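You operate a simulated robot arm through the tools that you are given. There is no shell and no other tool.

The job below is to be done with a simulated robot arm. You get a single attempt, and the scene is never put back.

TASK
Swap the blue roll for the orange roll.
Fine: raise the tension arm first, blue roll to the blue peg, arm down again at the end; the feeder stays switched off. Where these are worked on the way, their far stop is far enough and under half their travel is too little: tension arm.

It is judged by the outcome, as a careful person would: the job done as asked, and still so three seconds after it is handed in. It fails if anything else is knocked over, pushed out of place, dropped, spilled or broken.

THE ROBOT
A 7-joint arm with a two-finger parallel gripper, fixed in place. Base frame: the origin is at the foot of the arm, x ahead of it, y to its left, z up. Lengths are in m, angles in rad, forces in N, time in s.
With the tool pointing down near the work surface it reaches from about 0.22 to 0.68 m from the base axis. Its first joint turns from -1.152 to 1.152 rad. Payload 2.4 kg.
The tool frame sits at the grasp point between the pads (the TCP): z along the fingers, y along the line on which they close. The tips reach 0.03 m beyond it. Largest opening 0.094 m; finger width 0.028, thickness 0.01; the body of the gripper, 0.05 by 0.096 m, starts 0.055 m behind the TCP.
Orientation is that of the tool frame in the base frame, as a unit quaternion [x, y, z, w]. With the fingers straight down and closing along the base's y, the tool's x points along the base's -x, its y along +y and its z along -z.

THE INTERFACE
- The arm moves only by the tool play_rows. Its argument "steps" is a list that holds one entry, the list of rows, each a list of 7 numbers: the shift along the base's x, y, z in units of 500 mm (1.0 is 500 mm), then the turn, a rotation vector about the base's x, y, z in units of 90 degrees (1.0 is 90 degrees), then the finger opening in m, from 0 to 0.094. In form: [[[dx, dy, dz, ax, ay, az, claw], ...]]. A call has 1 to 20 rows; each row is the pose to reach, as a shift and turn from the pose commanded when the call began. A call with a number of a shift or a turn outside -1 to 1 is refused whole. A row lasts 0.2 s, in which the tool goes at most 0.05 m and 0.15 rad; a call with a longer step from one row to the next is refused whole, and so is a gripper value outside its range. Where a pose cannot be reached the arm comes as near as it can. A force on the tool above 70 N (or 10 N above the force at the start of the call, whichever is more), or a blocked arm, ends the call early, and 0.2 s more pass. Each finger travels about 0.153 m/s and halts on what it meets, pressing with about 33 N; the grip force reading is that of the motor and also rises with nothing between the fingers. The clock runs only during rows and for 0.2 s after the last one: add rows that repeat a pose to give the fingers time. It gives the time, the measured TCP pose, the force on the tool (base axes), the opening and the grip force at its end, in the units of the frame above (readings bear some noise), with the torque about the TCP (base axes, N m) and any sound that the robot's microphone picked up.
- Cameras (640 x 400 px; columns grow to the right, rows downward): "scene" is fixed at [0.0455, 0.4793, 1.4539]; the picture's right is [-0.67, -0.74, 0.00], its down [-0.36, 0.33, -0.87] and it looks along [0.65, -0.58, -0.49] (base axes); focal length 311 px, centre (320, 200). "wrist" rides on the gripper at [0.076, 0.014, -0.102] in the tool frame; the picture's right is [-0.18, 0.98, 0.00], its down [-0.75, -0.14, -0.64] and it looks along [-0.63, -0.12, 0.77] (tool axes); focal length 243 px, centre (320, 200). There is no depth. A picture from a camera that has moved, and an enlarged one, comes with that camera's place and axes in the base frame and with its lens.
- camera(camera): a new picture of that camera. No time passes.
- close_up(camera, box): a new picture of the part [left, top, right, bottom] of that camera's present view, enlarged. No time passes.
- job_done(): hands the job in; it is judged then, once.

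Nothing tells you positions but the pictures and the camera data. Unless the task says otherwise, let go and move clear before handing in.

The tools are called after "Emit:" as name(argument=value, ...) on one line, values as JSON. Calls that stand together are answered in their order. play_rows: Moves the arm, as the interface text tells. Its arguments: {"type":"object","properties":{"steps":{"type":"array"}},"required":["steps"]} The other tools are called the same way: camera (camera) takes a picture; close_up (camera, box) takes an enlarged picture of a part of a camera's view; job_done () hands the job in.

At the start:

```text
clock: 0.0
tcp_pos: [0.4456, 0.1135, 1.2887]
tool_rot: [-0.001, 1.0, 0.0, 0.001]
contact_force: [0.1, 0.2, 0.1]
wrist_torque: [-0.01, -0.04, -0.01]
opening: 0.094
grip_force: 0.1
```

scene: 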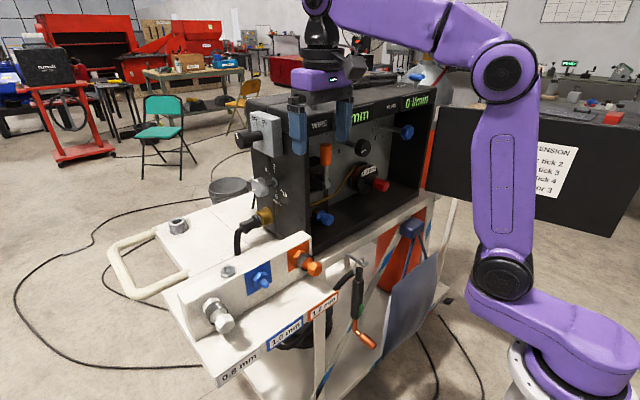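
wrist: 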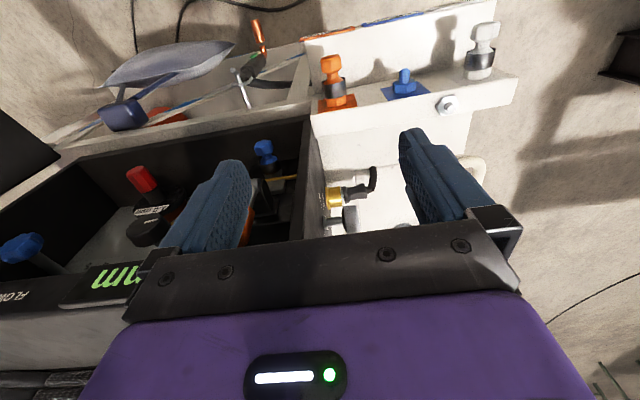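

I see a wire-feeder box on a cart, with a rail in front holding an orange roll, a blue peg and a grey one, and feed mechanics inside the box. I'll look closer before moving anything.

Emit:
close_up(camera="scene", box=[230, 70, 450, 210])

Emit:
close_up(camera="scene", box=[170, 200, 390, 390])

Emit:
close_up(camera="scene", box=[290, 110, 420, 235])

Emit:
close_up(camera="wrist", box=[0, 0, 320, 300])

Emit:
close_up(camera="wrist", box=[220, 0, 540, 260])

Emit:
close_up(camera="scene", box=[500, 120, 640, 240])

```text
2.86 times, centred on (340, 140) of scene
camera zoom: at [0.0455, 0.4793, 1.4539], right [-0.67, -0.74, 0.0], down [-0.36, 0.33, -0.87], along [0.65, -0.58, -0.49], focal length 888 px, centre (263, 371)
```

zoom: 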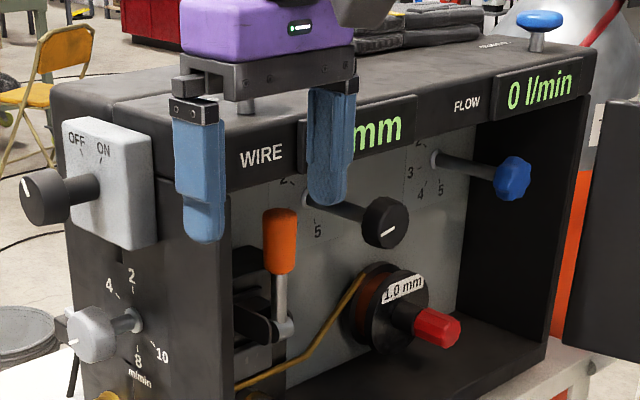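

```text
2.11 times, centred on (280, 295) of scene
camera zoom: at [0.0455, 0.4793, 1.4539], right [-0.67, -0.74, 0.0], down [-0.36, 0.33, -0.87], along [0.65, -0.58, -0.49], focal length 654 px, centre (404, 0)
```

zoom: 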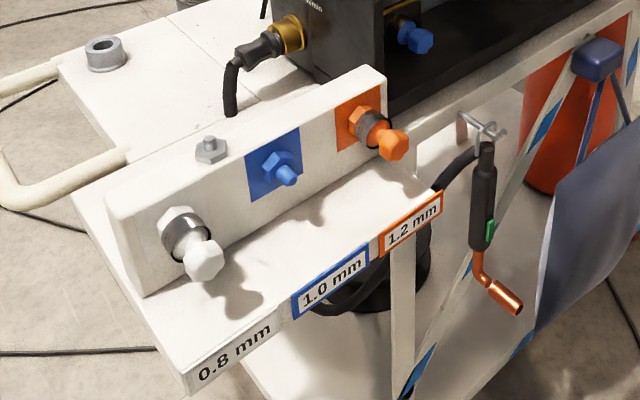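

```text
3.20 times, centred on (355, 172) of scene
camera zoom: at [0.0455, 0.4793, 1.4539], right [-0.67, -0.74, 0.0], down [-0.36, 0.33, -0.87], along [0.65, -0.58, -0.49], focal length 994 px, centre (208, 288)
```

zoom: 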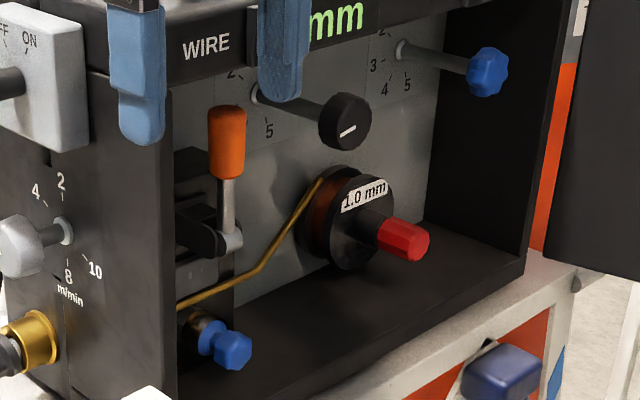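

```text
1.33 times, centred on (160, 150) of wrist
camera zoom: at [0.3698, 0.1265, 1.3912], right [0.18, 0.98, 0.0], down [0.75, -0.14, 0.64], along [0.63, -0.12, -0.77], focal length 324 px, centre (533, 267)
```

zoom: 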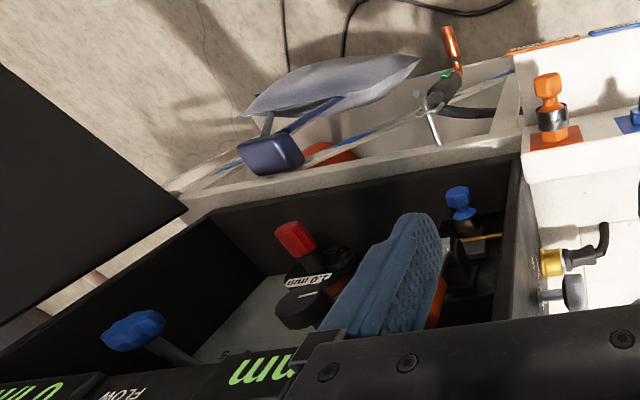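

```text
1.54 times, centred on (380, 130) of wrist
camera zoom: at [0.3698, 0.1265, 1.3912], right [0.18, 0.98, 0.0], down [0.75, -0.14, 0.64], along [0.63, -0.12, -0.77], focal length 373 px, centre (228, 308)
```

zoom: 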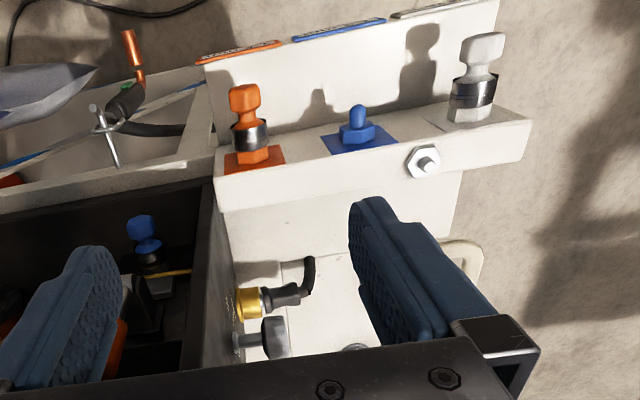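

```text
3.33 times, centred on (570, 180) of scene
camera zoom: at [0.0455, 0.4793, 1.4539], right [-0.67, -0.74, 0.0], down [-0.36, 0.33, -0.87], along [0.65, -0.58, -0.49], focal length 1036 px, centre (-513, 267)
```

zoom: 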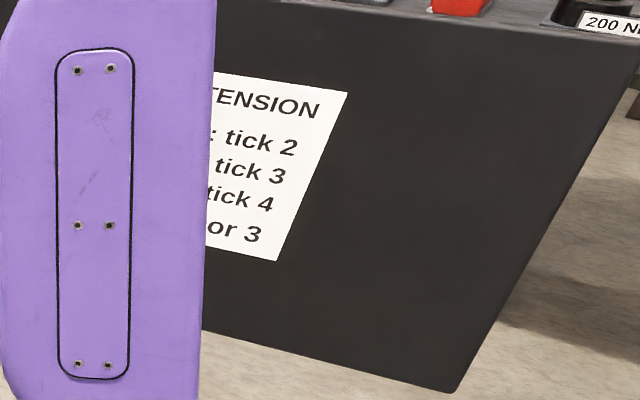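

The feeder box opens towards the robot (-x), its drive shaft with the blue roll at about (0.555, -0.01, 1.00). The rack pegs also point to -x: the orange roll knob is near (0.453, 0.13, 0.97) and the empty blue peg near (0.484, 0.24, 0.975). I'll back off and tilt the tool so the wrist camera looks straight into the box.

Emit:
play_rows(steps=[[[-0.04, -0.03, 0.0, 0, -0.08, 0, 0.094], [-0.08, -0.07, -0.04, 0, -0.16, 0, 0.094], [-0.12, -0.11, -0.1, 0, -0.25, 0, 0.094], [-0.16, -0.15, -0.17, 0, -0.33, 0, 0.094], [-0.2, -0.19, -0.24, 0, -0.42, 0, 0.094], [-0.231, -0.227, -0.3, 0, -0.5, 0, 0.094]]])

Emit:
camera(camera="wrist")

Emit:
camera(camera="scene")

```text
clock: 1.6
tcp_pos: [0.3565, -0.0967, 1.1471]
tool_rot: [0.177, 0.918, -0.082, 0.346]
contact_force: [0.3, 0.0, -0.4]
wrist_torque: [0.02, -0.01, -0.02]
opening: 0.094
grip_force: 0.1
out of reach, approached as far as the arm can: row 6
stopped in row 6: the arm was blocked; the commanded pose is now the measured one
```

```text
taken
camera wrist: at [0.2458, -0.038, 1.1723], right [0.5, 0.86, 0.1], down [0.08, -0.16, 0.98], along [0.86, -0.49, -0.15], focal length 243 px, centre (320, 200)
```

wrist: 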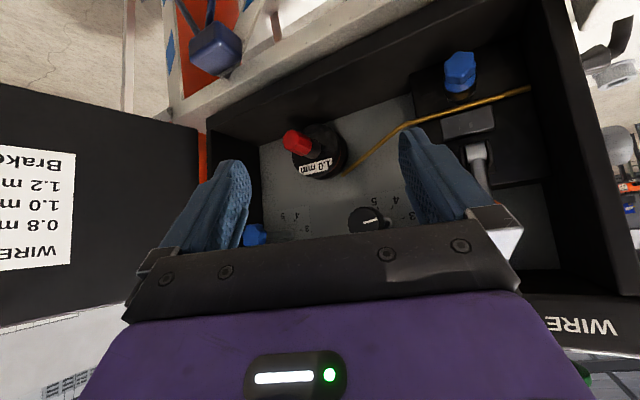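

```text
taken
```

scene: 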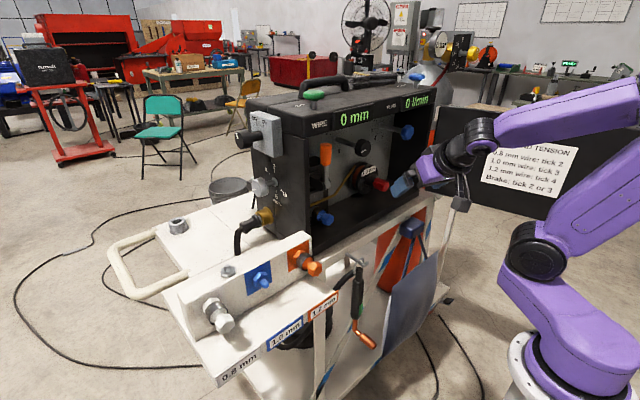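

Emit:
close_up(camera="wrist", box=[200, 20, 620, 290])

Emit:
close_up(camera="scene", box=[290, 110, 420, 235])

Emit:
close_up(camera="scene", box=[470, 130, 600, 230])

Emit:
close_up(camera="scene", box=[220, 70, 330, 170])

```text
1.48 times, centred on (410, 155) of wrist
camera zoom: at [0.2458, -0.038, 1.1723], right [0.5, 0.86, 0.1], down [0.08, -0.16, 0.98], along [0.86, -0.49, -0.15], focal length 359 px, centre (187, 267)
```

zoom: 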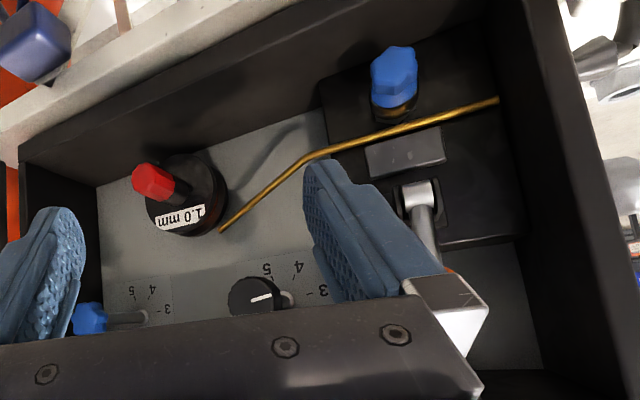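

```text
3.20 times, centred on (355, 172) of scene
camera zoom: at [0.0455, 0.4793, 1.4539], right [-0.67, -0.74, 0.0], down [-0.36, 0.33, -0.87], along [0.65, -0.58, -0.49], focal length 994 px, centre (208, 288)
```

zoom: 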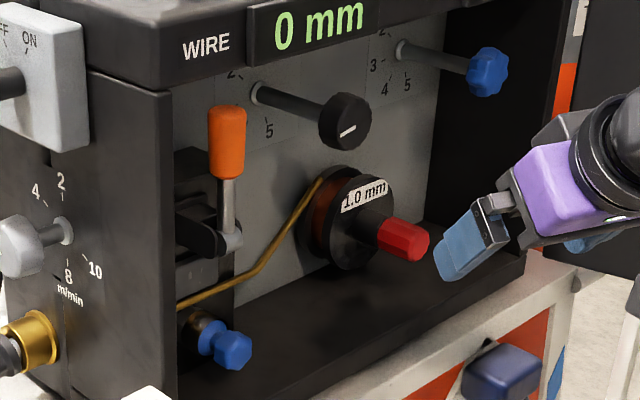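

```text
4.00 times, centred on (535, 180) of scene
camera zoom: at [0.0455, 0.4793, 1.4539], right [-0.67, -0.74, 0.0], down [-0.36, 0.33, -0.87], along [0.65, -0.58, -0.49], focal length 1243 px, centre (-540, 280)
```

zoom: 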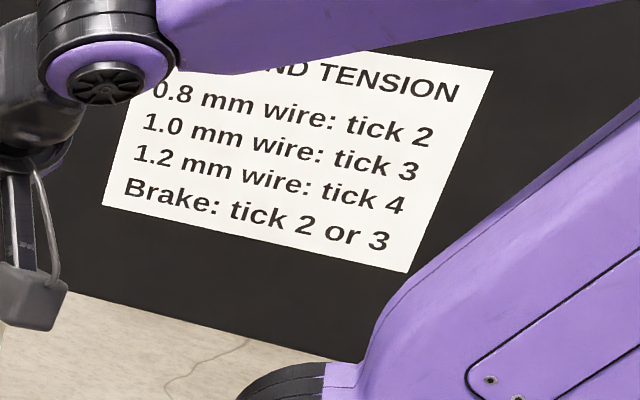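

```text
4.00 times, centred on (275, 120) of scene
camera zoom: at [0.0455, 0.4793, 1.4539], right [-0.67, -0.74, 0.0], down [-0.36, 0.33, -0.87], along [0.65, -0.58, -0.49], focal length 1243 px, centre (500, 520)
```

zoom: 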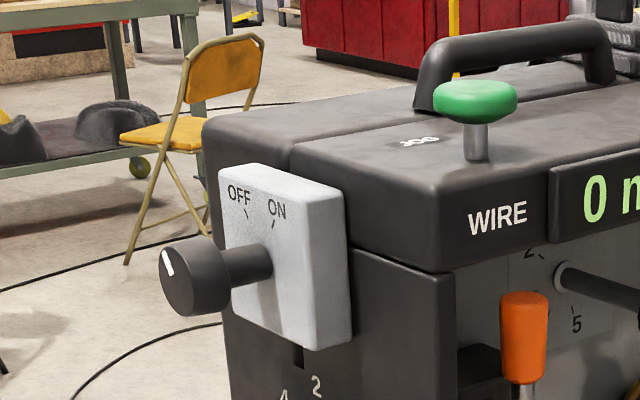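

The feeder switch points to OFF, and the lever with the orange handle stands above a metal pivot just over the wire. The arm couldn't fold in that close, so I'll move forward and straighten the yaw to see the tension arm better.

Emit:
play_rows(steps=[[[0.04, 0.06, 0.0, 0, 0, 0.06, 0.094], [0.08, 0.12, 0.0, 0, 0, 0.12, 0.094], [0.11, 0.18, 0.0, 0, 0, 0.19, 0.094], [0.127, 0.24, 0.0, 0, 0, 0.25, 0.094], [0.127, 0.24, 0.0, 0, 0, 0.25, 0.094]]])

Emit:
camera(camera="wrist")

Emit:
camera(camera="scene")

```text
clock: 2.8
tcp_pos: [0.4189, 0.0246, 1.1471]
tool_rot: [-0.008, 0.934, -0.011, 0.357]
contact_force: [-0.3, -0.3, 0.2]
wrist_torque: [-0.01, 0.02, 0.03]
opening: 0.0942
grip_force: 0.3
```

```text
taken
camera wrist: at [0.294, 0.0367, 1.1734], right [0.13, 0.99, 0.1], down [0.13, -0.11, 0.98], along [0.98, -0.12, -0.15], focal length 243 px, centre (320, 200)
```

wrist: 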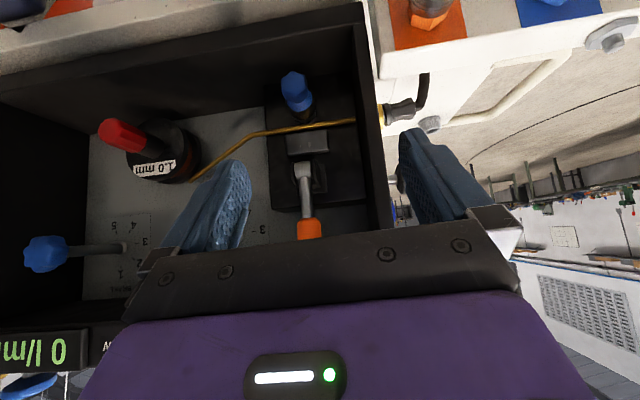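

```text
taken
```

scene: 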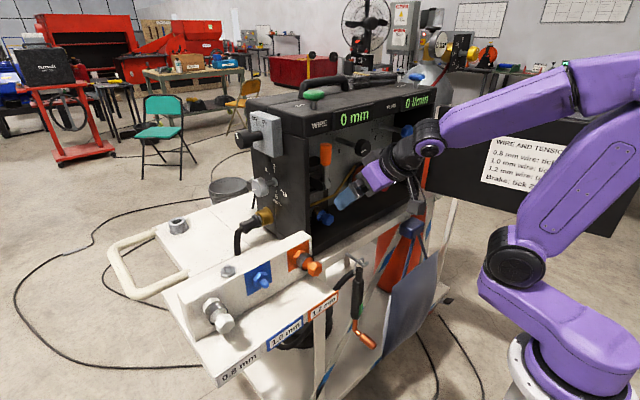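

Emit:
close_up(camera="wrist", box=[250, 50, 390, 250])

Emit:
close_up(camera="wrist", box=[60, 40, 400, 260])

Emit:
close_up(camera="scene", box=[300, 135, 350, 235])

```text
2.00 times, centred on (320, 150) of wrist
camera zoom: at [0.294, 0.0367, 1.1734], right [0.13, 0.99, 0.1], down [0.13, -0.11, 0.98], along [0.98, -0.12, -0.15], focal length 485 px, centre (320, 300)
```

zoom: 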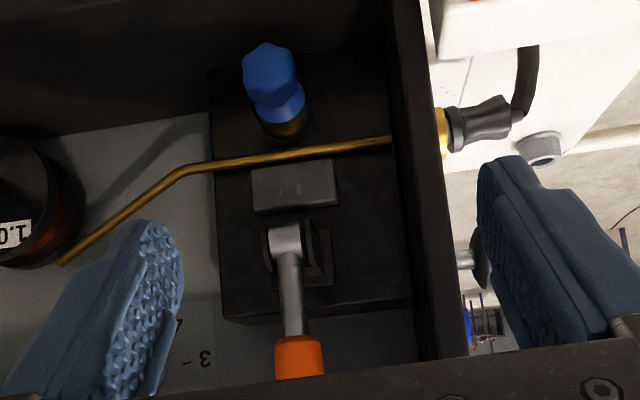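

```text
1.82 times, centred on (230, 150) of wrist
camera zoom: at [0.294, 0.0367, 1.1734], right [0.13, 0.99, 0.1], down [0.13, -0.11, 0.98], along [0.98, -0.12, -0.15], focal length 441 px, centre (484, 291)
```

zoom: 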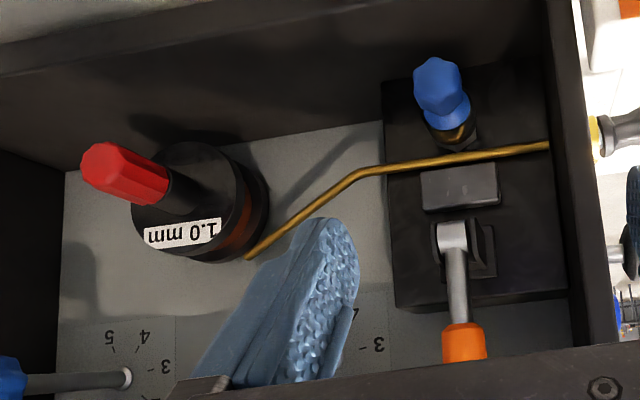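

```text
4.00 times, centred on (325, 185) of scene
camera zoom: at [0.0455, 0.4793, 1.4539], right [-0.67, -0.74, 0.0], down [-0.36, 0.33, -0.87], along [0.65, -0.58, -0.49], focal length 1243 px, centre (300, 260)
```

zoom: 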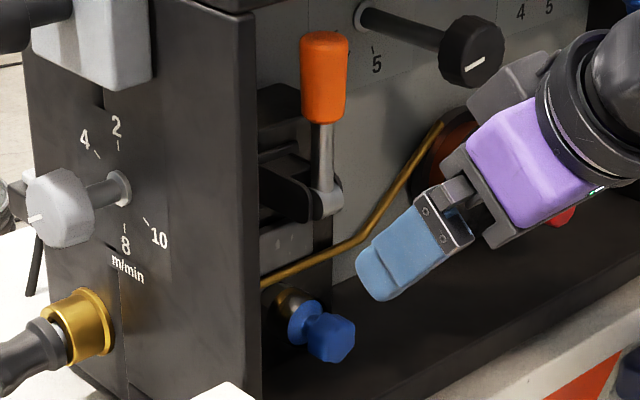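

Emit:
close_up(camera="wrist", box=[270, 100, 350, 240])

Emit:
close_up(camera="wrist", box=[285, 145, 345, 190])

Emit:
close_up(camera="scene", box=[308, 155, 348, 200])

Emit:
close_up(camera="scene", box=[295, 185, 345, 235])

Emit:
close_up(camera="wrist", box=[265, 50, 345, 130])

```text
2.86 times, centred on (310, 170) of wrist
camera zoom: at [0.294, 0.0367, 1.1734], right [0.13, 0.99, 0.1], down [0.13, -0.11, 0.98], along [0.98, -0.12, -0.15], focal length 693 px, centre (349, 286)
```

zoom: 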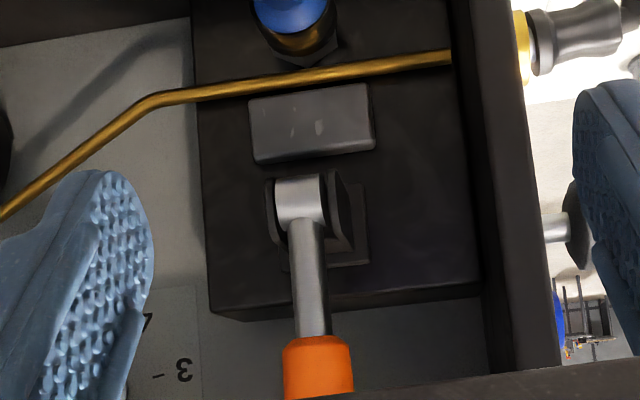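

```text
8.89 times, centred on (315, 168) of wrist
camera zoom: at [0.294, 0.0367, 1.1734], right [0.13, 0.99, 0.1], down [0.13, -0.11, 0.98], along [0.98, -0.12, -0.15], focal length 2157 px, centre (364, 489)
```

zoom: 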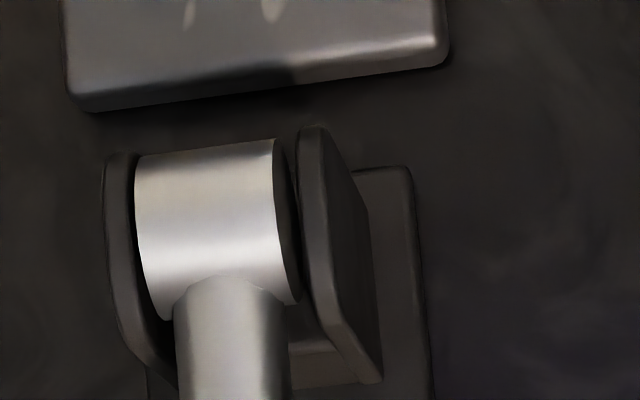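

```text
8.89 times, centred on (328, 178) of scene
camera zoom: at [0.0455, 0.4793, 1.4539], right [-0.67, -0.74, 0.0], down [-0.36, 0.33, -0.87], along [0.65, -0.58, -0.49], focal length 2762 px, centre (249, 400)
```

zoom: 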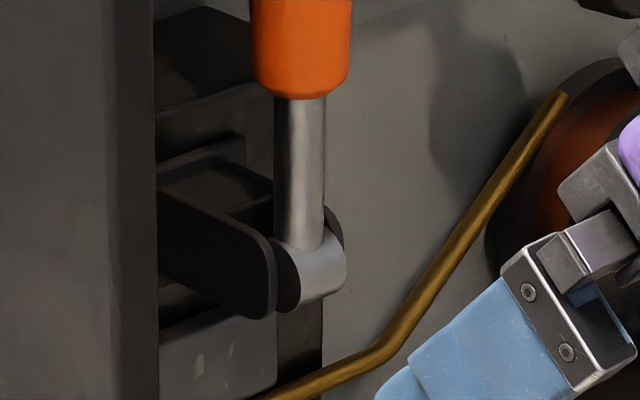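

```text
8.00 times, centred on (320, 210) of scene
camera zoom: at [0.0455, 0.4793, 1.4539], right [-0.67, -0.74, 0.0], down [-0.36, 0.33, -0.87], along [0.65, -0.58, -0.49], focal length 2486 px, centre (320, 120)
```

zoom: 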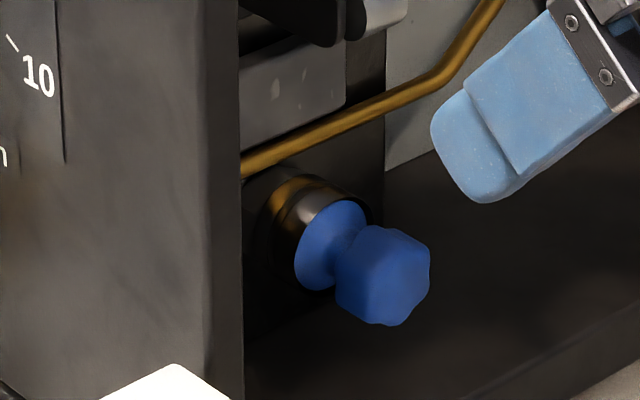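

```text
5.00 times, centred on (305, 90) of wrist
camera zoom: at [0.294, 0.0367, 1.1734], right [0.13, 0.99, 0.1], down [0.13, -0.11, 0.98], along [0.98, -0.12, -0.15], focal length 1213 px, centre (395, 750)
```

zoom: 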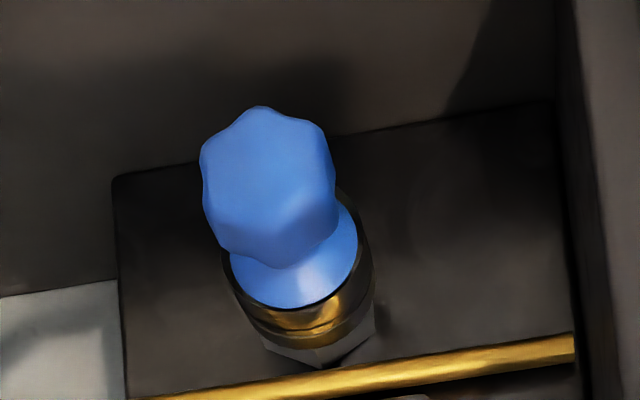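

The tension lever pivots on a y-axis hub at about (0.568, -0.014, 1.094). It stands vertical, with its orange handle at z 1.15–1.21. The box front is near x 0.53 and its left inner wall near y 0.055. I'll go to a pre-grasp in front of the handle with the tool about 20° below horizontal and look again.

Emit:
play_rows(steps=[[[0.02, -0.02, 0.014, 0.0044, -0.078, 0, 0.08], [0.04, -0.04, 0.028, 0.0088, -0.156, 0, 0.07], [0.06, -0.06, 0.042, 0.0131, -0.2345, 0, 0.066], [0.08, -0.077, 0.056, 0.0175, -0.3127, 0, 0.066], [0.08, -0.077, 0.056, 0.0175, -0.3127, 0, 0.066]]])

Emit:
camera(camera="wrist")

Emit:
camera(camera="scene")

```text
clock: 4.0
tcp_pos: [0.4598, -0.0153, 1.1748]
tool_rot: [0.001, 0.819, 0.0, 0.574]
contact_force: [-0.7, -0.2, 0.4]
wrist_torque: [0.02, -0.01, -0.02]
opening: 0.0662
grip_force: 0.0
out of reach, approached as far as the arm can: row 2, 3
```

```text
taken
camera wrist: at [0.3373, -0.0031, 1.1394], right [0.07, 0.98, 0.17], down [-0.35, -0.14, 0.93], along [0.94, -0.12, 0.33], focal length 243 px, centre (320, 200)
```

wrist: 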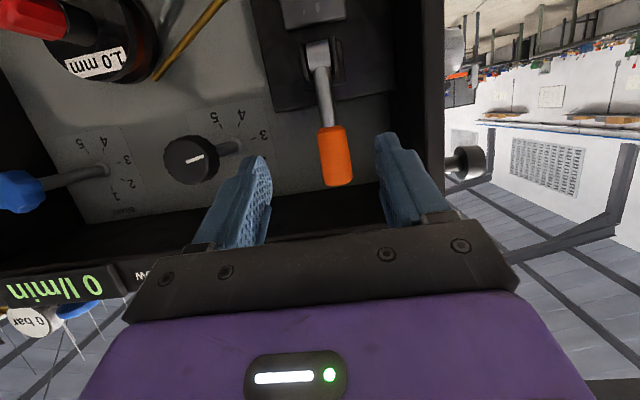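

```text
taken
```

scene: 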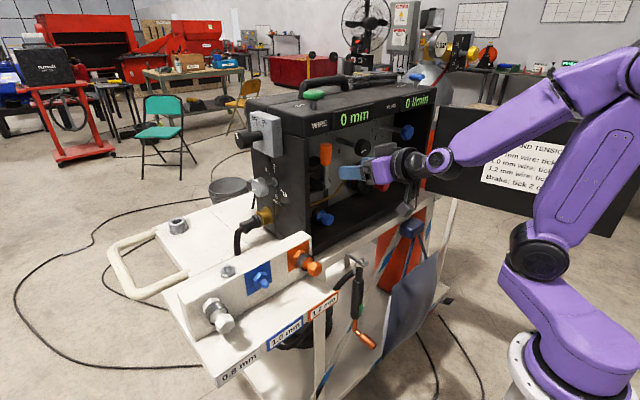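

The handle is centred between the fingers at about (0.568, -0.012, 1.178), and the box's top bar is clear above. I'll advance onto the handle with the fingers open.

Emit:
play_rows(steps=[[[0.05, 0.004, 0, 0, 0, 0, 0.066], [0.1, 0.007, 0, 0, 0, 0, 0.066], [0.15, 0.007, 0, 0, 0, 0, 0.066], [0.18, 0.007, 0, 0, 0, 0, 0.066], [0.206, 0.007, 0, 0, 0, 0, 0.066], [0.206, 0.007, 0, 0, 0, 0, 0.066]]])

Emit:
camera(camera="wrist")

Emit:
close_up(camera="scene", box=[270, 90, 430, 230])

```text
clock: 5.4
tcp_pos: [0.5632, -0.013, 1.1758]
tool_rot: [0.001, 0.819, 0.0, 0.573]
contact_force: [-0.8, 0.1, 1.3]
wrist_torque: [0.02, -0.03, 0.04]
opening: 0.0658
grip_force: 0.1
```

```text
taken
camera wrist: at [0.4398, 0.0007, 1.1397], right [0.07, 0.98, 0.17], down [-0.34, -0.14, 0.93], along [0.94, -0.12, 0.33], focal length 243 px, centre (320, 200)
```

wrist: 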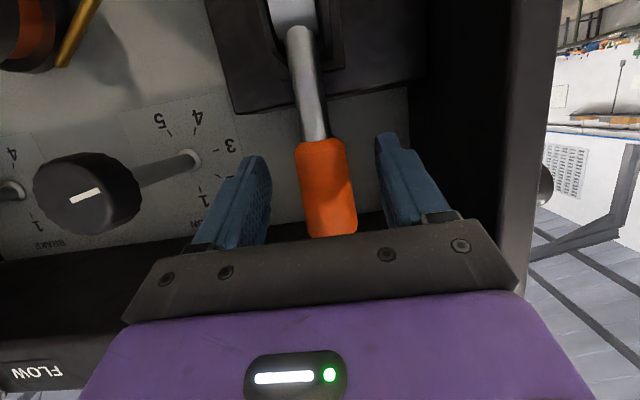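

```text
2.86 times, centred on (350, 160) of scene
camera zoom: at [0.0455, 0.4793, 1.4539], right [-0.67, -0.74, 0.0], down [-0.36, 0.33, -0.87], along [0.65, -0.58, -0.49], focal length 888 px, centre (234, 314)
```

zoom: 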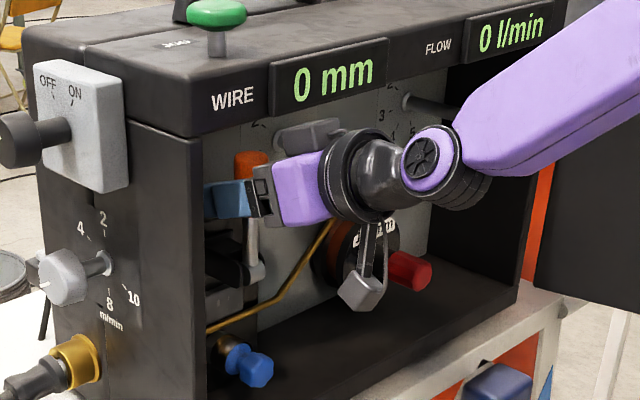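

Emit:
play_rows(steps=[[[0, 0, 0, 0, 0, 0, 0.04], [0, 0, 0, 0, 0, 0, 0.02], [0, 0, 0, 0, 0, 0, 0.02]]])

Emit:
camera(camera="wrist")

```text
clock: 6.2
tcp_pos: [0.5626, -0.0107, 1.1749]
tool_rot: [-0.002, 0.819, 0.001, 0.573]
contact_force: [2.0, 12.8, -0.3]
wrist_torque: [-0.06, -0.23, 0.05]
opening: 0.0325
grip_force: 45.1
```

```text
taken
camera wrist: at [0.4396, 0.0025, 1.1397], right [0.06, 0.98, 0.17], down [-0.34, -0.14, 0.93], along [0.94, -0.12, 0.33], focal length 243 px, centre (320, 200)
```

wrist: 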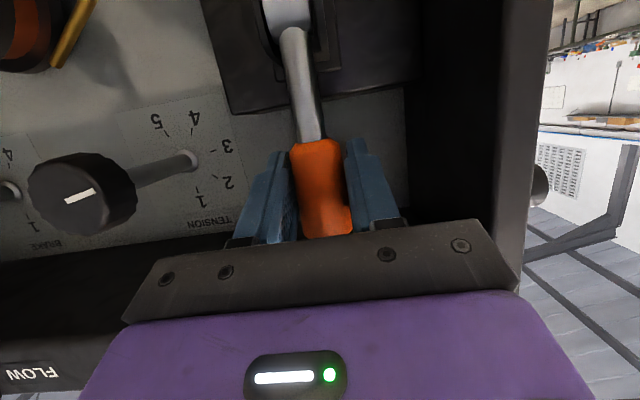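

The handle is held at an opening of 0.0325. I'll pull it gently towards -x along the arc about its hub, re-centring slightly in y, and watch the force.

Emit:
play_rows(steps=[[[-0.0139, 0.006, -0.0014, 0, 0, 0, 0.02], [-0.0276, 0.006, -0.0042, 0, 0, 0, 0.02], [-0.041, 0.006, -0.008, 0, 0, 0, 0.02], [-0.0542, 0.006, -0.013, 0, 0, 0, 0.02], [-0.0542, 0.006, -0.013, 0, 0, 0, 0.02]]])

Emit:
camera(camera="wrist")

Emit:
close_up(camera="scene", box=[270, 90, 430, 230])

```text
clock: 7.4
tcp_pos: [0.5362, -0.0108, 1.1703]
tool_rot: [0.002, 0.817, 0.0, 0.576]
contact_force: [13.3, 2.0, 11.8]
wrist_torque: [0.0, -1.27, 0.06]
opening: 0.028
grip_force: 44.5
```

```text
taken
camera wrist: at [0.414, 0.0036, 1.1334], right [0.07, 0.98, 0.17], down [-0.35, -0.14, 0.93], along [0.93, -0.12, 0.34], focal length 243 px, centre (320, 200)
```

wrist: 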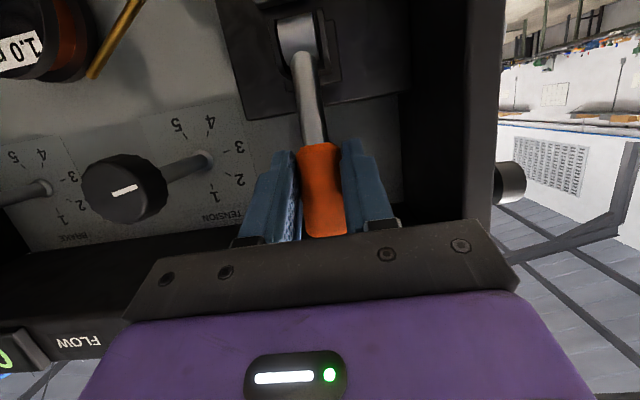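

```text
2.86 times, centred on (350, 160) of scene
camera zoom: at [0.0457, 0.4794, 1.4539], right [-0.67, -0.74, 0.0], down [-0.36, 0.33, -0.87], along [0.65, -0.58, -0.49], focal length 888 px, centre (234, 314)
```

zoom: 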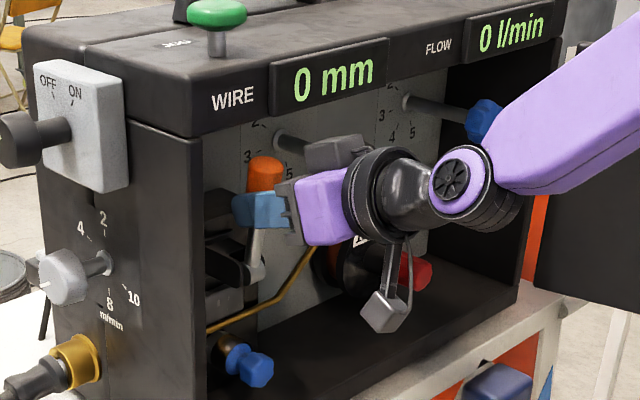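

The lever swings towards the robot and moves steadily. I'll continue along the arc.

Emit:
play_rows(steps=[[[-0.0182, 0, -0.009, 0, 0, 0, 0.02], [-0.0348, 0, -0.0202, 0, 0, 0, 0.02], [-0.05, 0, -0.033, 0, 0, 0, 0.02], [-0.0634, 0, -0.0478, 0, 0, 0, 0.02], [-0.075, 0, -0.064, 0, 0, 0, 0.02], [-0.075, 0, -0.064, 0, 0, 0, 0.02]]])

Emit:
camera(camera="wrist")

Emit:
close_up(camera="scene", box=[270, 90, 430, 230])

```text
clock: 8.8
tcp_pos: [0.4954, -0.0107, 1.1351]
tool_rot: [0.001, 0.82, -0.001, 0.572]
contact_force: [0.2, 0.2, 0.0]
wrist_torque: [0.02, 0.01, -0.01]
opening: 0.0198
grip_force: 0.0
```

```text
taken
camera wrist: at [0.3744, 0.0024, 1.1002], right [0.07, 0.98, 0.17], down [-0.34, -0.14, 0.93], along [0.94, -0.12, 0.33], focal length 243 px, centre (320, 200)
```

wrist: 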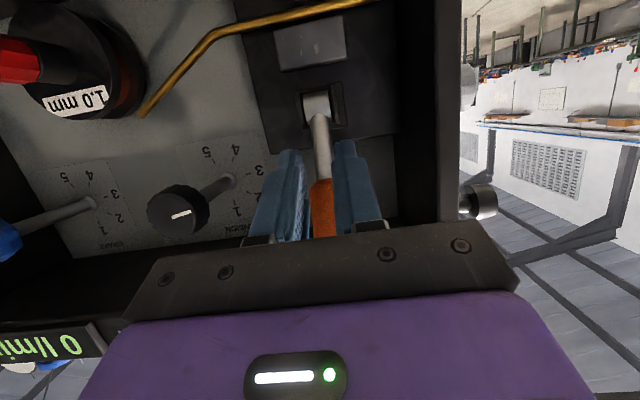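

```text
2.86 times, centred on (350, 160) of scene
camera zoom: at [0.0455, 0.4793, 1.4539], right [-0.67, -0.74, 0.0], down [-0.36, 0.33, -0.87], along [0.65, -0.58, -0.49], focal length 888 px, centre (234, 314)
```

zoom: 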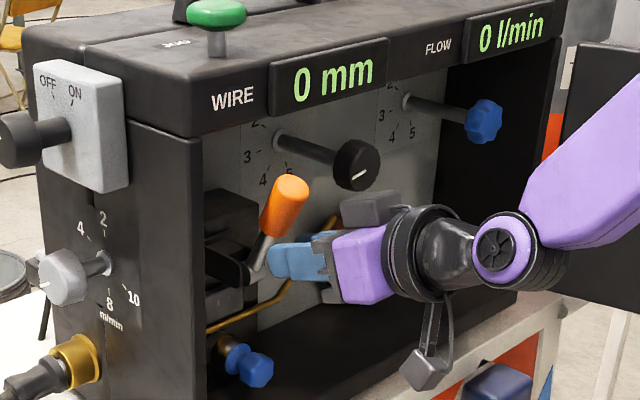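

The grip slipped off with the lever resting at roughly 28° from vertical, so it has either met a stop there or I lost hold of it. I'll back out, open, tilt the tool steeper and re-grip so that I can turn with the lever.

Emit:
play_rows(steps=[[[-0.04, 0, 0, 0, 0, 0, 0.03], [-0.08, 0, 0, 0, 0, 0, 0.06], [-0.07, 0, 0.04, 0, 0.07, 0, 0.066], [-0.058, 0, 0.08, 0, 0.14, 0, 0.066], [-0.045, 0, 0.12, 0, 0.21, 0, 0.066], [-0.033, 0, 0.166, 0, 0.2778, 0, 0.066], [-0.033, 0, 0.166, 0, 0.2778, 0, 0.066]]])

Emit:
camera(camera="wrist")

Emit:
close_up(camera="scene", box=[290, 130, 390, 210])

```text
clock: 10.4
tcp_pos: [0.4827, -0.0107, 1.2187]
tool_rot: [0.0, 0.924, 0.0, 0.382]
contact_force: [0.5, 0.6, -0.1]
wrist_torque: [0.04, -0.02, 0.0]
opening: 0.0658
grip_force: 0.1
out of reach, approached as far as the arm can: row 4
```

```text
taken
camera wrist: at [0.3556, 0.0031, 1.2384], right [0.13, 0.98, 0.13], down [0.08, -0.14, 0.99], along [0.99, -0.12, -0.1], focal length 243 px, centre (320, 200)
```

wrist: 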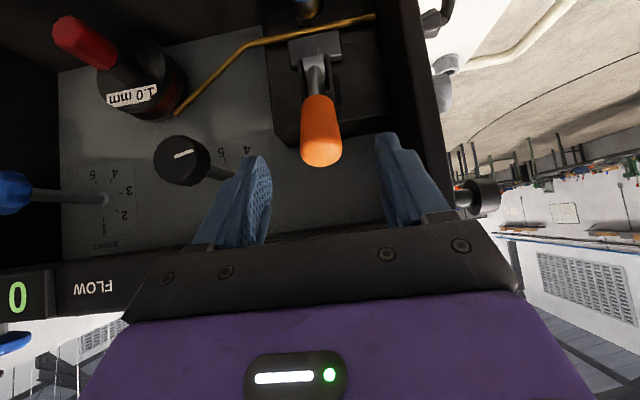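

```text
5.00 times, centred on (340, 170) of scene
camera zoom: at [0.0455, 0.4793, 1.4539], right [-0.67, -0.74, 0.0], down [-0.36, 0.33, -0.87], along [0.65, -0.58, -0.49], focal length 1554 px, centre (220, 350)
```

zoom: 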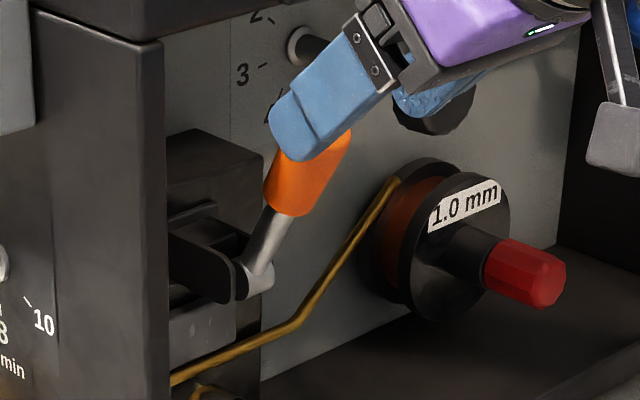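

Emit:
play_rows(steps=[[[0.022, 0, -0.026, 0, 0, 0, 0.066], [0.044, 0, -0.052, 0, 0, 0, 0.066], [0.066, 0, -0.078, 0, 0, 0, 0.066], [0.0876, 0, -0.1036, 0, 0, 0, 0.066], [0.0876, 0, -0.1036, 0, 0, 0, 0.04], [0.0876, 0, -0.1036, 0, 0, 0, 0.015], [0.0876, 0, -0.1036, 0, 0, 0, 0.015]]])

Emit:
camera(camera="wrist")

Emit:
close_up(camera="scene", box=[290, 130, 390, 210])

```text
clock: 12.0
tcp_pos: [0.5252, -0.0105, 1.1676]
tool_rot: [0.0, 0.924, 0.001, 0.382]
contact_force: [1.4, -1.0, -1.2]
wrist_torque: [0.02, -0.14, -0.02]
opening: 0.032
grip_force: 45.3
```

```text
taken
camera wrist: at [0.3991, 0.0031, 1.1861], right [0.13, 0.98, 0.13], down [0.08, -0.14, 0.99], along [0.99, -0.12, -0.1], focal length 243 px, centre (320, 200)
```

wrist: 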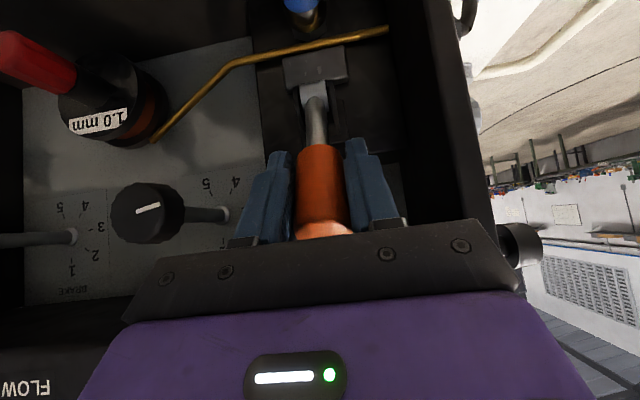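

```text
5.00 times, centred on (340, 170) of scene
camera zoom: at [0.0455, 0.4793, 1.4539], right [-0.67, -0.74, 0.0], down [-0.36, 0.33, -0.87], along [0.65, -0.58, -0.49], focal length 1554 px, centre (220, 350)
```

zoom: 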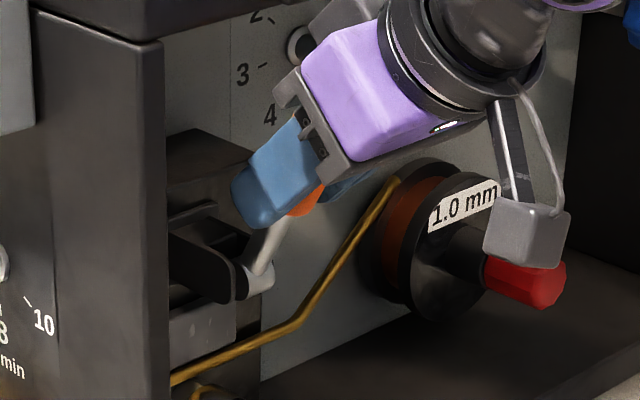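

The handle is now held across its full width (0.032). I'll move along the arc while turning the tool with the lever.

Emit:
play_rows(steps=[[[-0.0122, 0, -0.0078, 0, -0.0556, 0, 0.015], [-0.0238, 0, -0.0166, 0, -0.1111, 0, 0.015], [-0.0344, 0, -0.0264, 0, -0.1667, 0, 0.015], [-0.0344, 0, -0.0264, 0, -0.1667, 0, 0.015]]])

Emit:
close_up(camera="scene", box=[290, 130, 390, 210])

Emit:
camera(camera="wrist")

```text
clock: 12.6
tcp_pos: [0.515, -0.0097, 1.1598]
tool_rot: [-0.002, 0.897, -0.006, 0.441]
contact_force: [3.9, -11.4, -1.3]
wrist_torque: [0.09, -0.24, 0.06]
opening: 0.0316
grip_force: 44.9
out of reach, approached as far as the arm can: row 2
stopped in row 2: the force on the tool passed its limit at 94 N (the readings are from after the stop); the commanded pose is now the measured one
```

```text
5.00 times, centred on (340, 170) of scene
camera zoom: at [0.0456, 0.4788, 1.4541], right [-0.67, -0.74, 0.0], down [-0.36, 0.33, -0.87], along [0.65, -0.58, -0.49], focal length 1554 px, centre (220, 350)
```

zoom: 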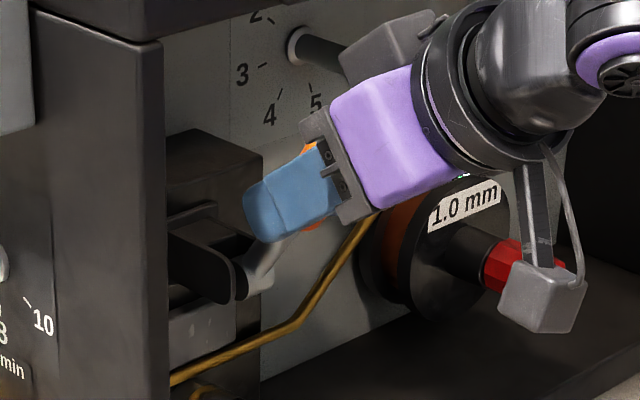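

```text
taken
camera wrist: at [0.3881, 0.0029, 1.1632], right [0.11, 0.98, 0.13], down [-0.05, -0.13, 0.99], along [0.99, -0.12, 0.03], focal length 243 px, centre (320, 200)
```

wrist: 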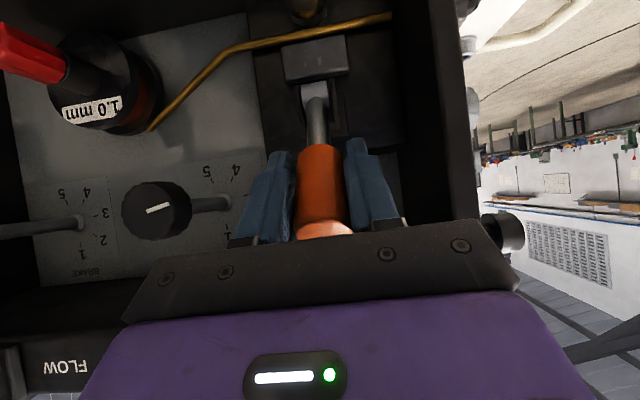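

The lever went further, to about 39°, so there is no stop at 28°. The force trip coincided with a tool pitch the arm can't hold (around 55°). I'll ease back to a steeper pitch and keep pulling along the arc with the orientation held.

Emit:
play_rows(steps=[[[-0.004, -0.001, -0.004, 0, 0.025, 0, 0.015], [-0.0144, -0.002, -0.0134, 0, 0.05, 0, 0.015], [-0.0276, -0.002, -0.0288, 0, 0.05, 0, 0.015], [-0.0276, -0.002, -0.0288, 0, 0.05, 0, 0.015]]])

Emit:
close_up(camera="scene", box=[290, 130, 390, 210])

Emit:
camera(camera="wrist")

```text
clock: 13.6
tcp_pos: [0.5024, -0.0101, 1.1457]
tool_rot: [-0.004, 0.914, -0.006, 0.406]
contact_force: [1.4, -19.0, 3.1]
wrist_torque: [0.02, -0.32, 0.08]
opening: 0.029
grip_force: 45.3
```

```text
5.00 times, centred on (340, 170) of scene
camera zoom: at [0.0455, 0.4786, 1.4542], right [-0.67, -0.74, 0.0], down [-0.36, 0.33, -0.87], along [0.65, -0.58, -0.49], focal length 1554 px, centre (220, 350)
```

zoom: 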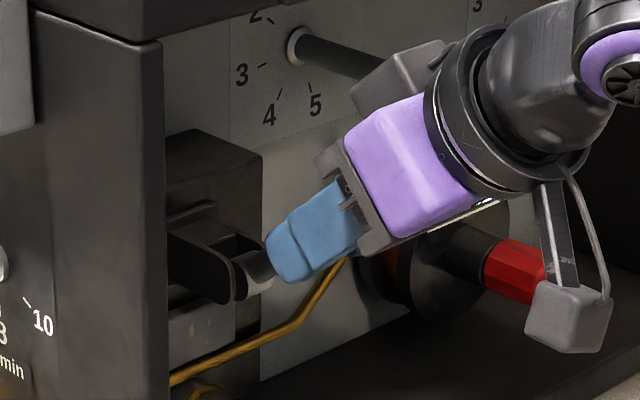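

```text
taken
camera wrist: at [0.3743, 0.0027, 1.1583], right [0.12, 0.98, 0.12], down [0.03, -0.13, 0.99], along [0.99, -0.12, -0.05], focal length 243 px, centre (320, 200)
```

wrist: 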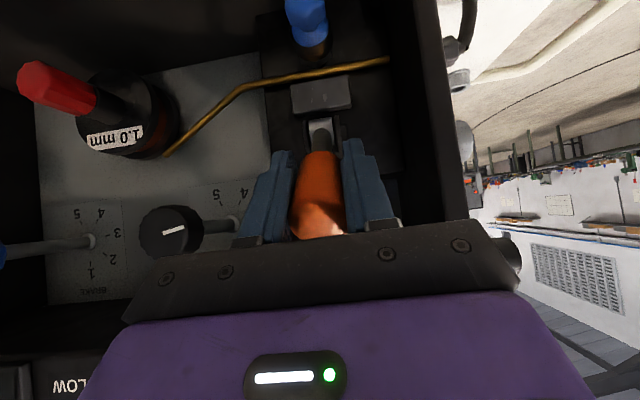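

Emit:
play_rows(steps=[[[0, 0, 0, 0, 0, 0, 0.055], [0.0078, -0.002, 0.0096, 0, 0, 0, 0.055], [0.0078, -0.002, 0.0096, 0, 0, 0, 0.03], [0.0078, -0.002, 0.0096, 0, 0, 0, 0.015], [-0.0048, -0.002, -0.0062, 0, 0, 0, 0.015], [-0.0154, -0.002, -0.0234, 0, 0, 0, 0.015], [-0.0154, -0.002, -0.0234, 0, 0, 0, 0.015]]])

Emit:
close_up(camera="scene", box=[290, 130, 390, 210])

Emit:
camera(camera="wrist")

```text
clock: 15.2
tcp_pos: [0.4951, -0.0093, 1.1369]
tool_rot: [-0.004, 0.912, -0.004, 0.409]
contact_force: [4.6, -18.1, 18.2]
wrist_torque: [0.09, -1.42, 0.03]
opening: 0.0287
grip_force: 44.7
```

```text
5.00 times, centred on (340, 170) of scene
camera zoom: at [0.0453, 0.4786, 1.4542], right [-0.67, -0.74, 0.0], down [-0.36, 0.33, -0.87], along [0.65, -0.58, -0.49], focal length 1554 px, centre (220, 350)
```

zoom: 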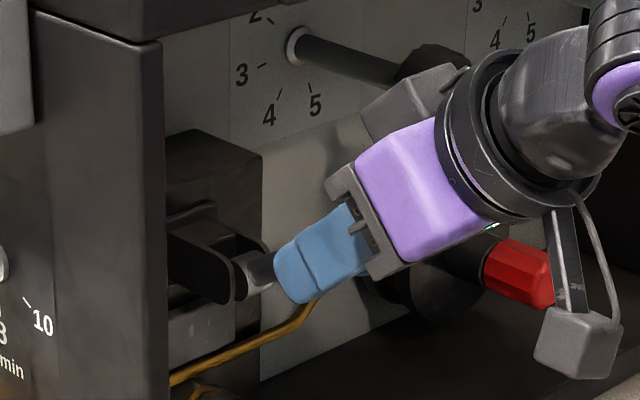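

```text
taken
camera wrist: at [0.3684, 0.0026, 1.1489], right [0.12, 0.98, 0.13], down [0.02, -0.13, 0.99], along [0.99, -0.12, -0.04], focal length 243 px, centre (320, 200)
```

wrist: 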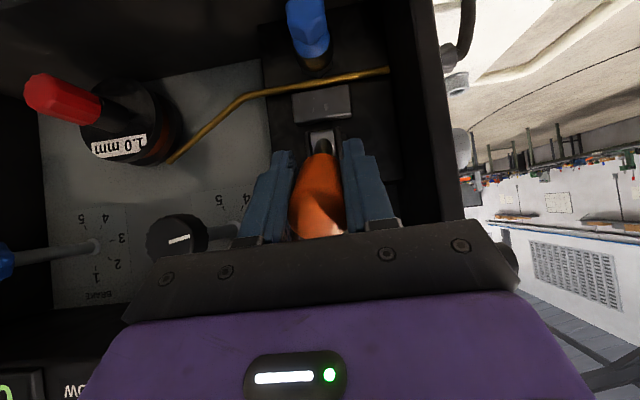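

Emit:
play_rows(steps=[[[0, 0, 0, 0, 0, 0, 0.06], [0, 0, 0, 0, 0, 0, 0.06]]])

Emit:
close_up(camera="scene", box=[290, 130, 390, 210])

Emit:
camera(camera="wrist")

```text
clock: 15.8
tcp_pos: [0.4946, -0.0081, 1.1339]
tool_rot: [-0.006, 0.914, -0.004, 0.406]
contact_force: [-0.1, 0.1, 0.1]
wrist_torque: [0.04, 0.01, -0.01]
opening: 0.0603
grip_force: 0.0
```

```text
5.00 times, centred on (340, 170) of scene
camera zoom: at [0.0455, 0.4793, 1.4539], right [-0.67, -0.74, 0.0], down [-0.36, 0.33, -0.87], along [0.65, -0.58, -0.49], focal length 1554 px, centre (220, 350)
```

zoom: 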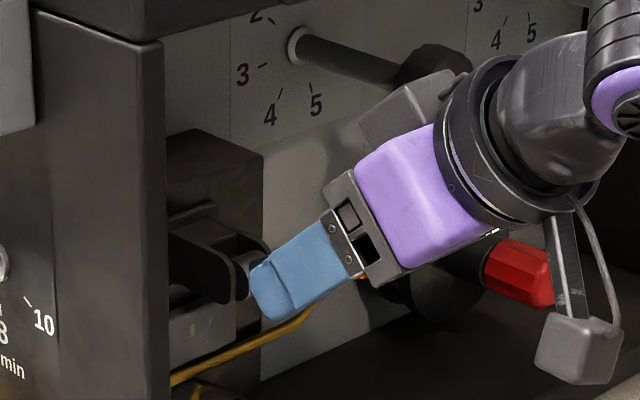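

```text
taken
camera wrist: at [0.3672, 0.0041, 1.1472], right [0.12, 0.99, 0.12], down [0.03, -0.13, 0.99], along [0.99, -0.11, -0.05], focal length 243 px, centre (320, 200)
```

wrist: 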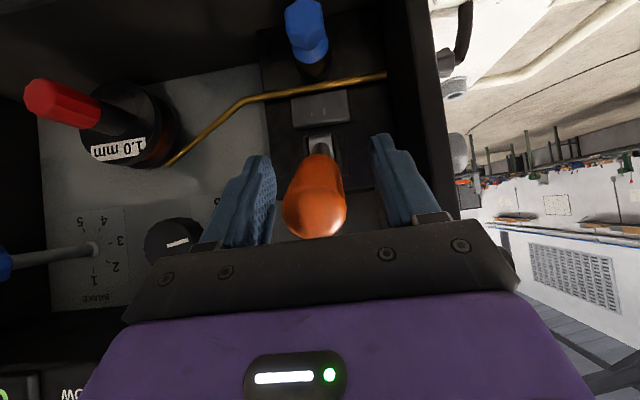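

The lever is now about 62° forward and stays where I leave it. I'll re-centre in y, grip again and continue.

Emit:
play_rows(steps=[[[0, -0.005, 0, 0, 0, 0, 0.045], [0, -0.005, 0, 0, 0, 0, 0.015], [0, -0.005, 0, 0, 0, 0, 0.015], [-0.0042, -0.005, -0.0093, 0, 0, 0, 0.015], [-0.0084, -0.005, -0.0186, 0, 0, 0, 0.015], [-0.0144, -0.005, -0.0378, 0, 0, 0, 0.015], [-0.0144, -0.005, -0.0378, 0, 0, 0, 0.015]]])

Emit:
close_up(camera="scene", box=[290, 130, 390, 210])

Emit:
camera(camera="wrist")

```text
clock: 17.4
tcp_pos: [0.4893, -0.0107, 1.1205]
tool_rot: [-0.007, 0.91, -0.002, 0.414]
contact_force: [-6.4, 13.8, 37.2]
wrist_torque: [-0.21, -0.68, -0.34]
opening: 0.0296
grip_force: 45.0
```

```text
5.00 times, centred on (340, 170) of scene
camera zoom: at [0.0446, 0.4797, 1.4538], right [-0.67, -0.74, 0.0], down [-0.36, 0.33, -0.87], along [0.65, -0.58, -0.49], focal length 1554 px, centre (220, 350)
```

zoom: 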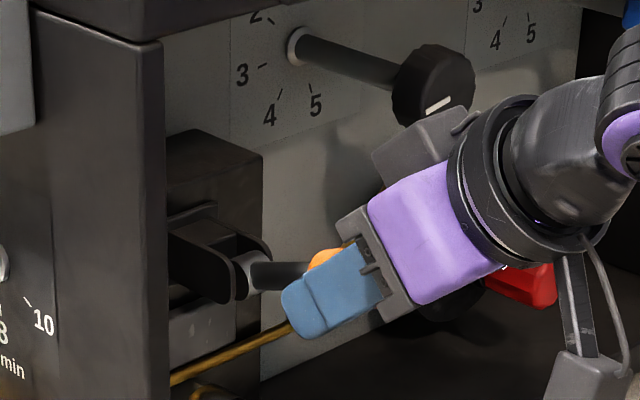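

```text
taken
camera wrist: at [0.362, 0.0014, 1.1305], right [0.11, 0.99, 0.13], down [0.01, -0.13, 0.99], along [0.99, -0.11, -0.03], focal length 243 px, centre (320, 200)
```

wrist: 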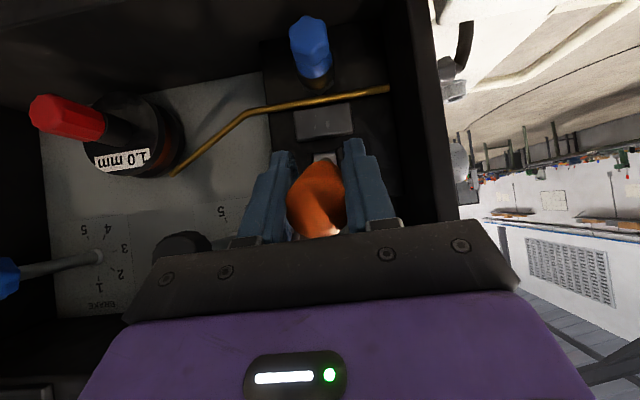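

Emit:
play_rows(steps=[[[0, 0, 0, 0, 0, 0, 0.06], [0, 0, 0, 0, 0, 0, 0.066]]])

Emit:
close_up(camera="scene", box=[290, 130, 390, 210])

Emit:
camera(camera="wrist")

```text
clock: 18.0
tcp_pos: [0.4871, -0.0119, 1.1146]
tool_rot: [-0.005, 0.914, -0.004, 0.406]
contact_force: [-0.6, 0.0, -1.0]
wrist_torque: [0.0, -0.02, 0.01]
opening: 0.066
grip_force: 0.2
```

```text
5.00 times, centred on (340, 170) of scene
camera zoom: at [0.0455, 0.4793, 1.4539], right [-0.67, -0.74, 0.0], down [-0.36, 0.33, -0.87], along [0.65, -0.58, -0.49], focal length 1554 px, centre (220, 350)
```

zoom: 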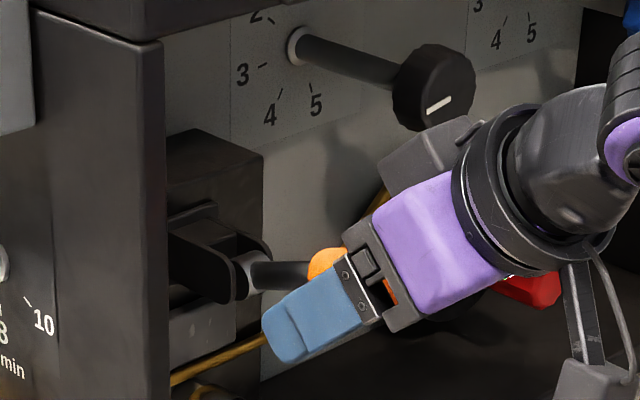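

```text
taken
camera wrist: at [0.3596, -0.0002, 1.1274], right [0.12, 0.99, 0.12], down [0.03, -0.13, 0.99], along [0.99, -0.11, -0.05], focal length 243 px, centre (320, 200)
```

wrist: 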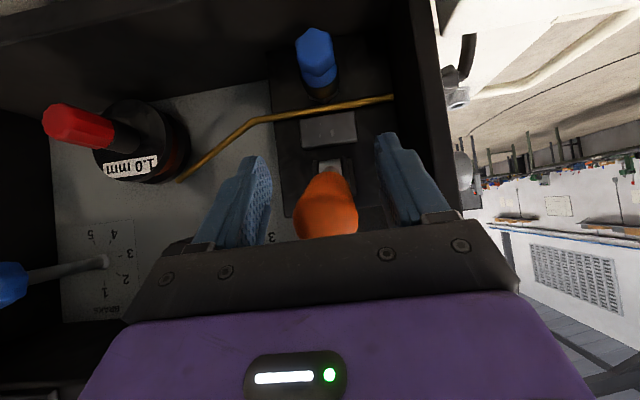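

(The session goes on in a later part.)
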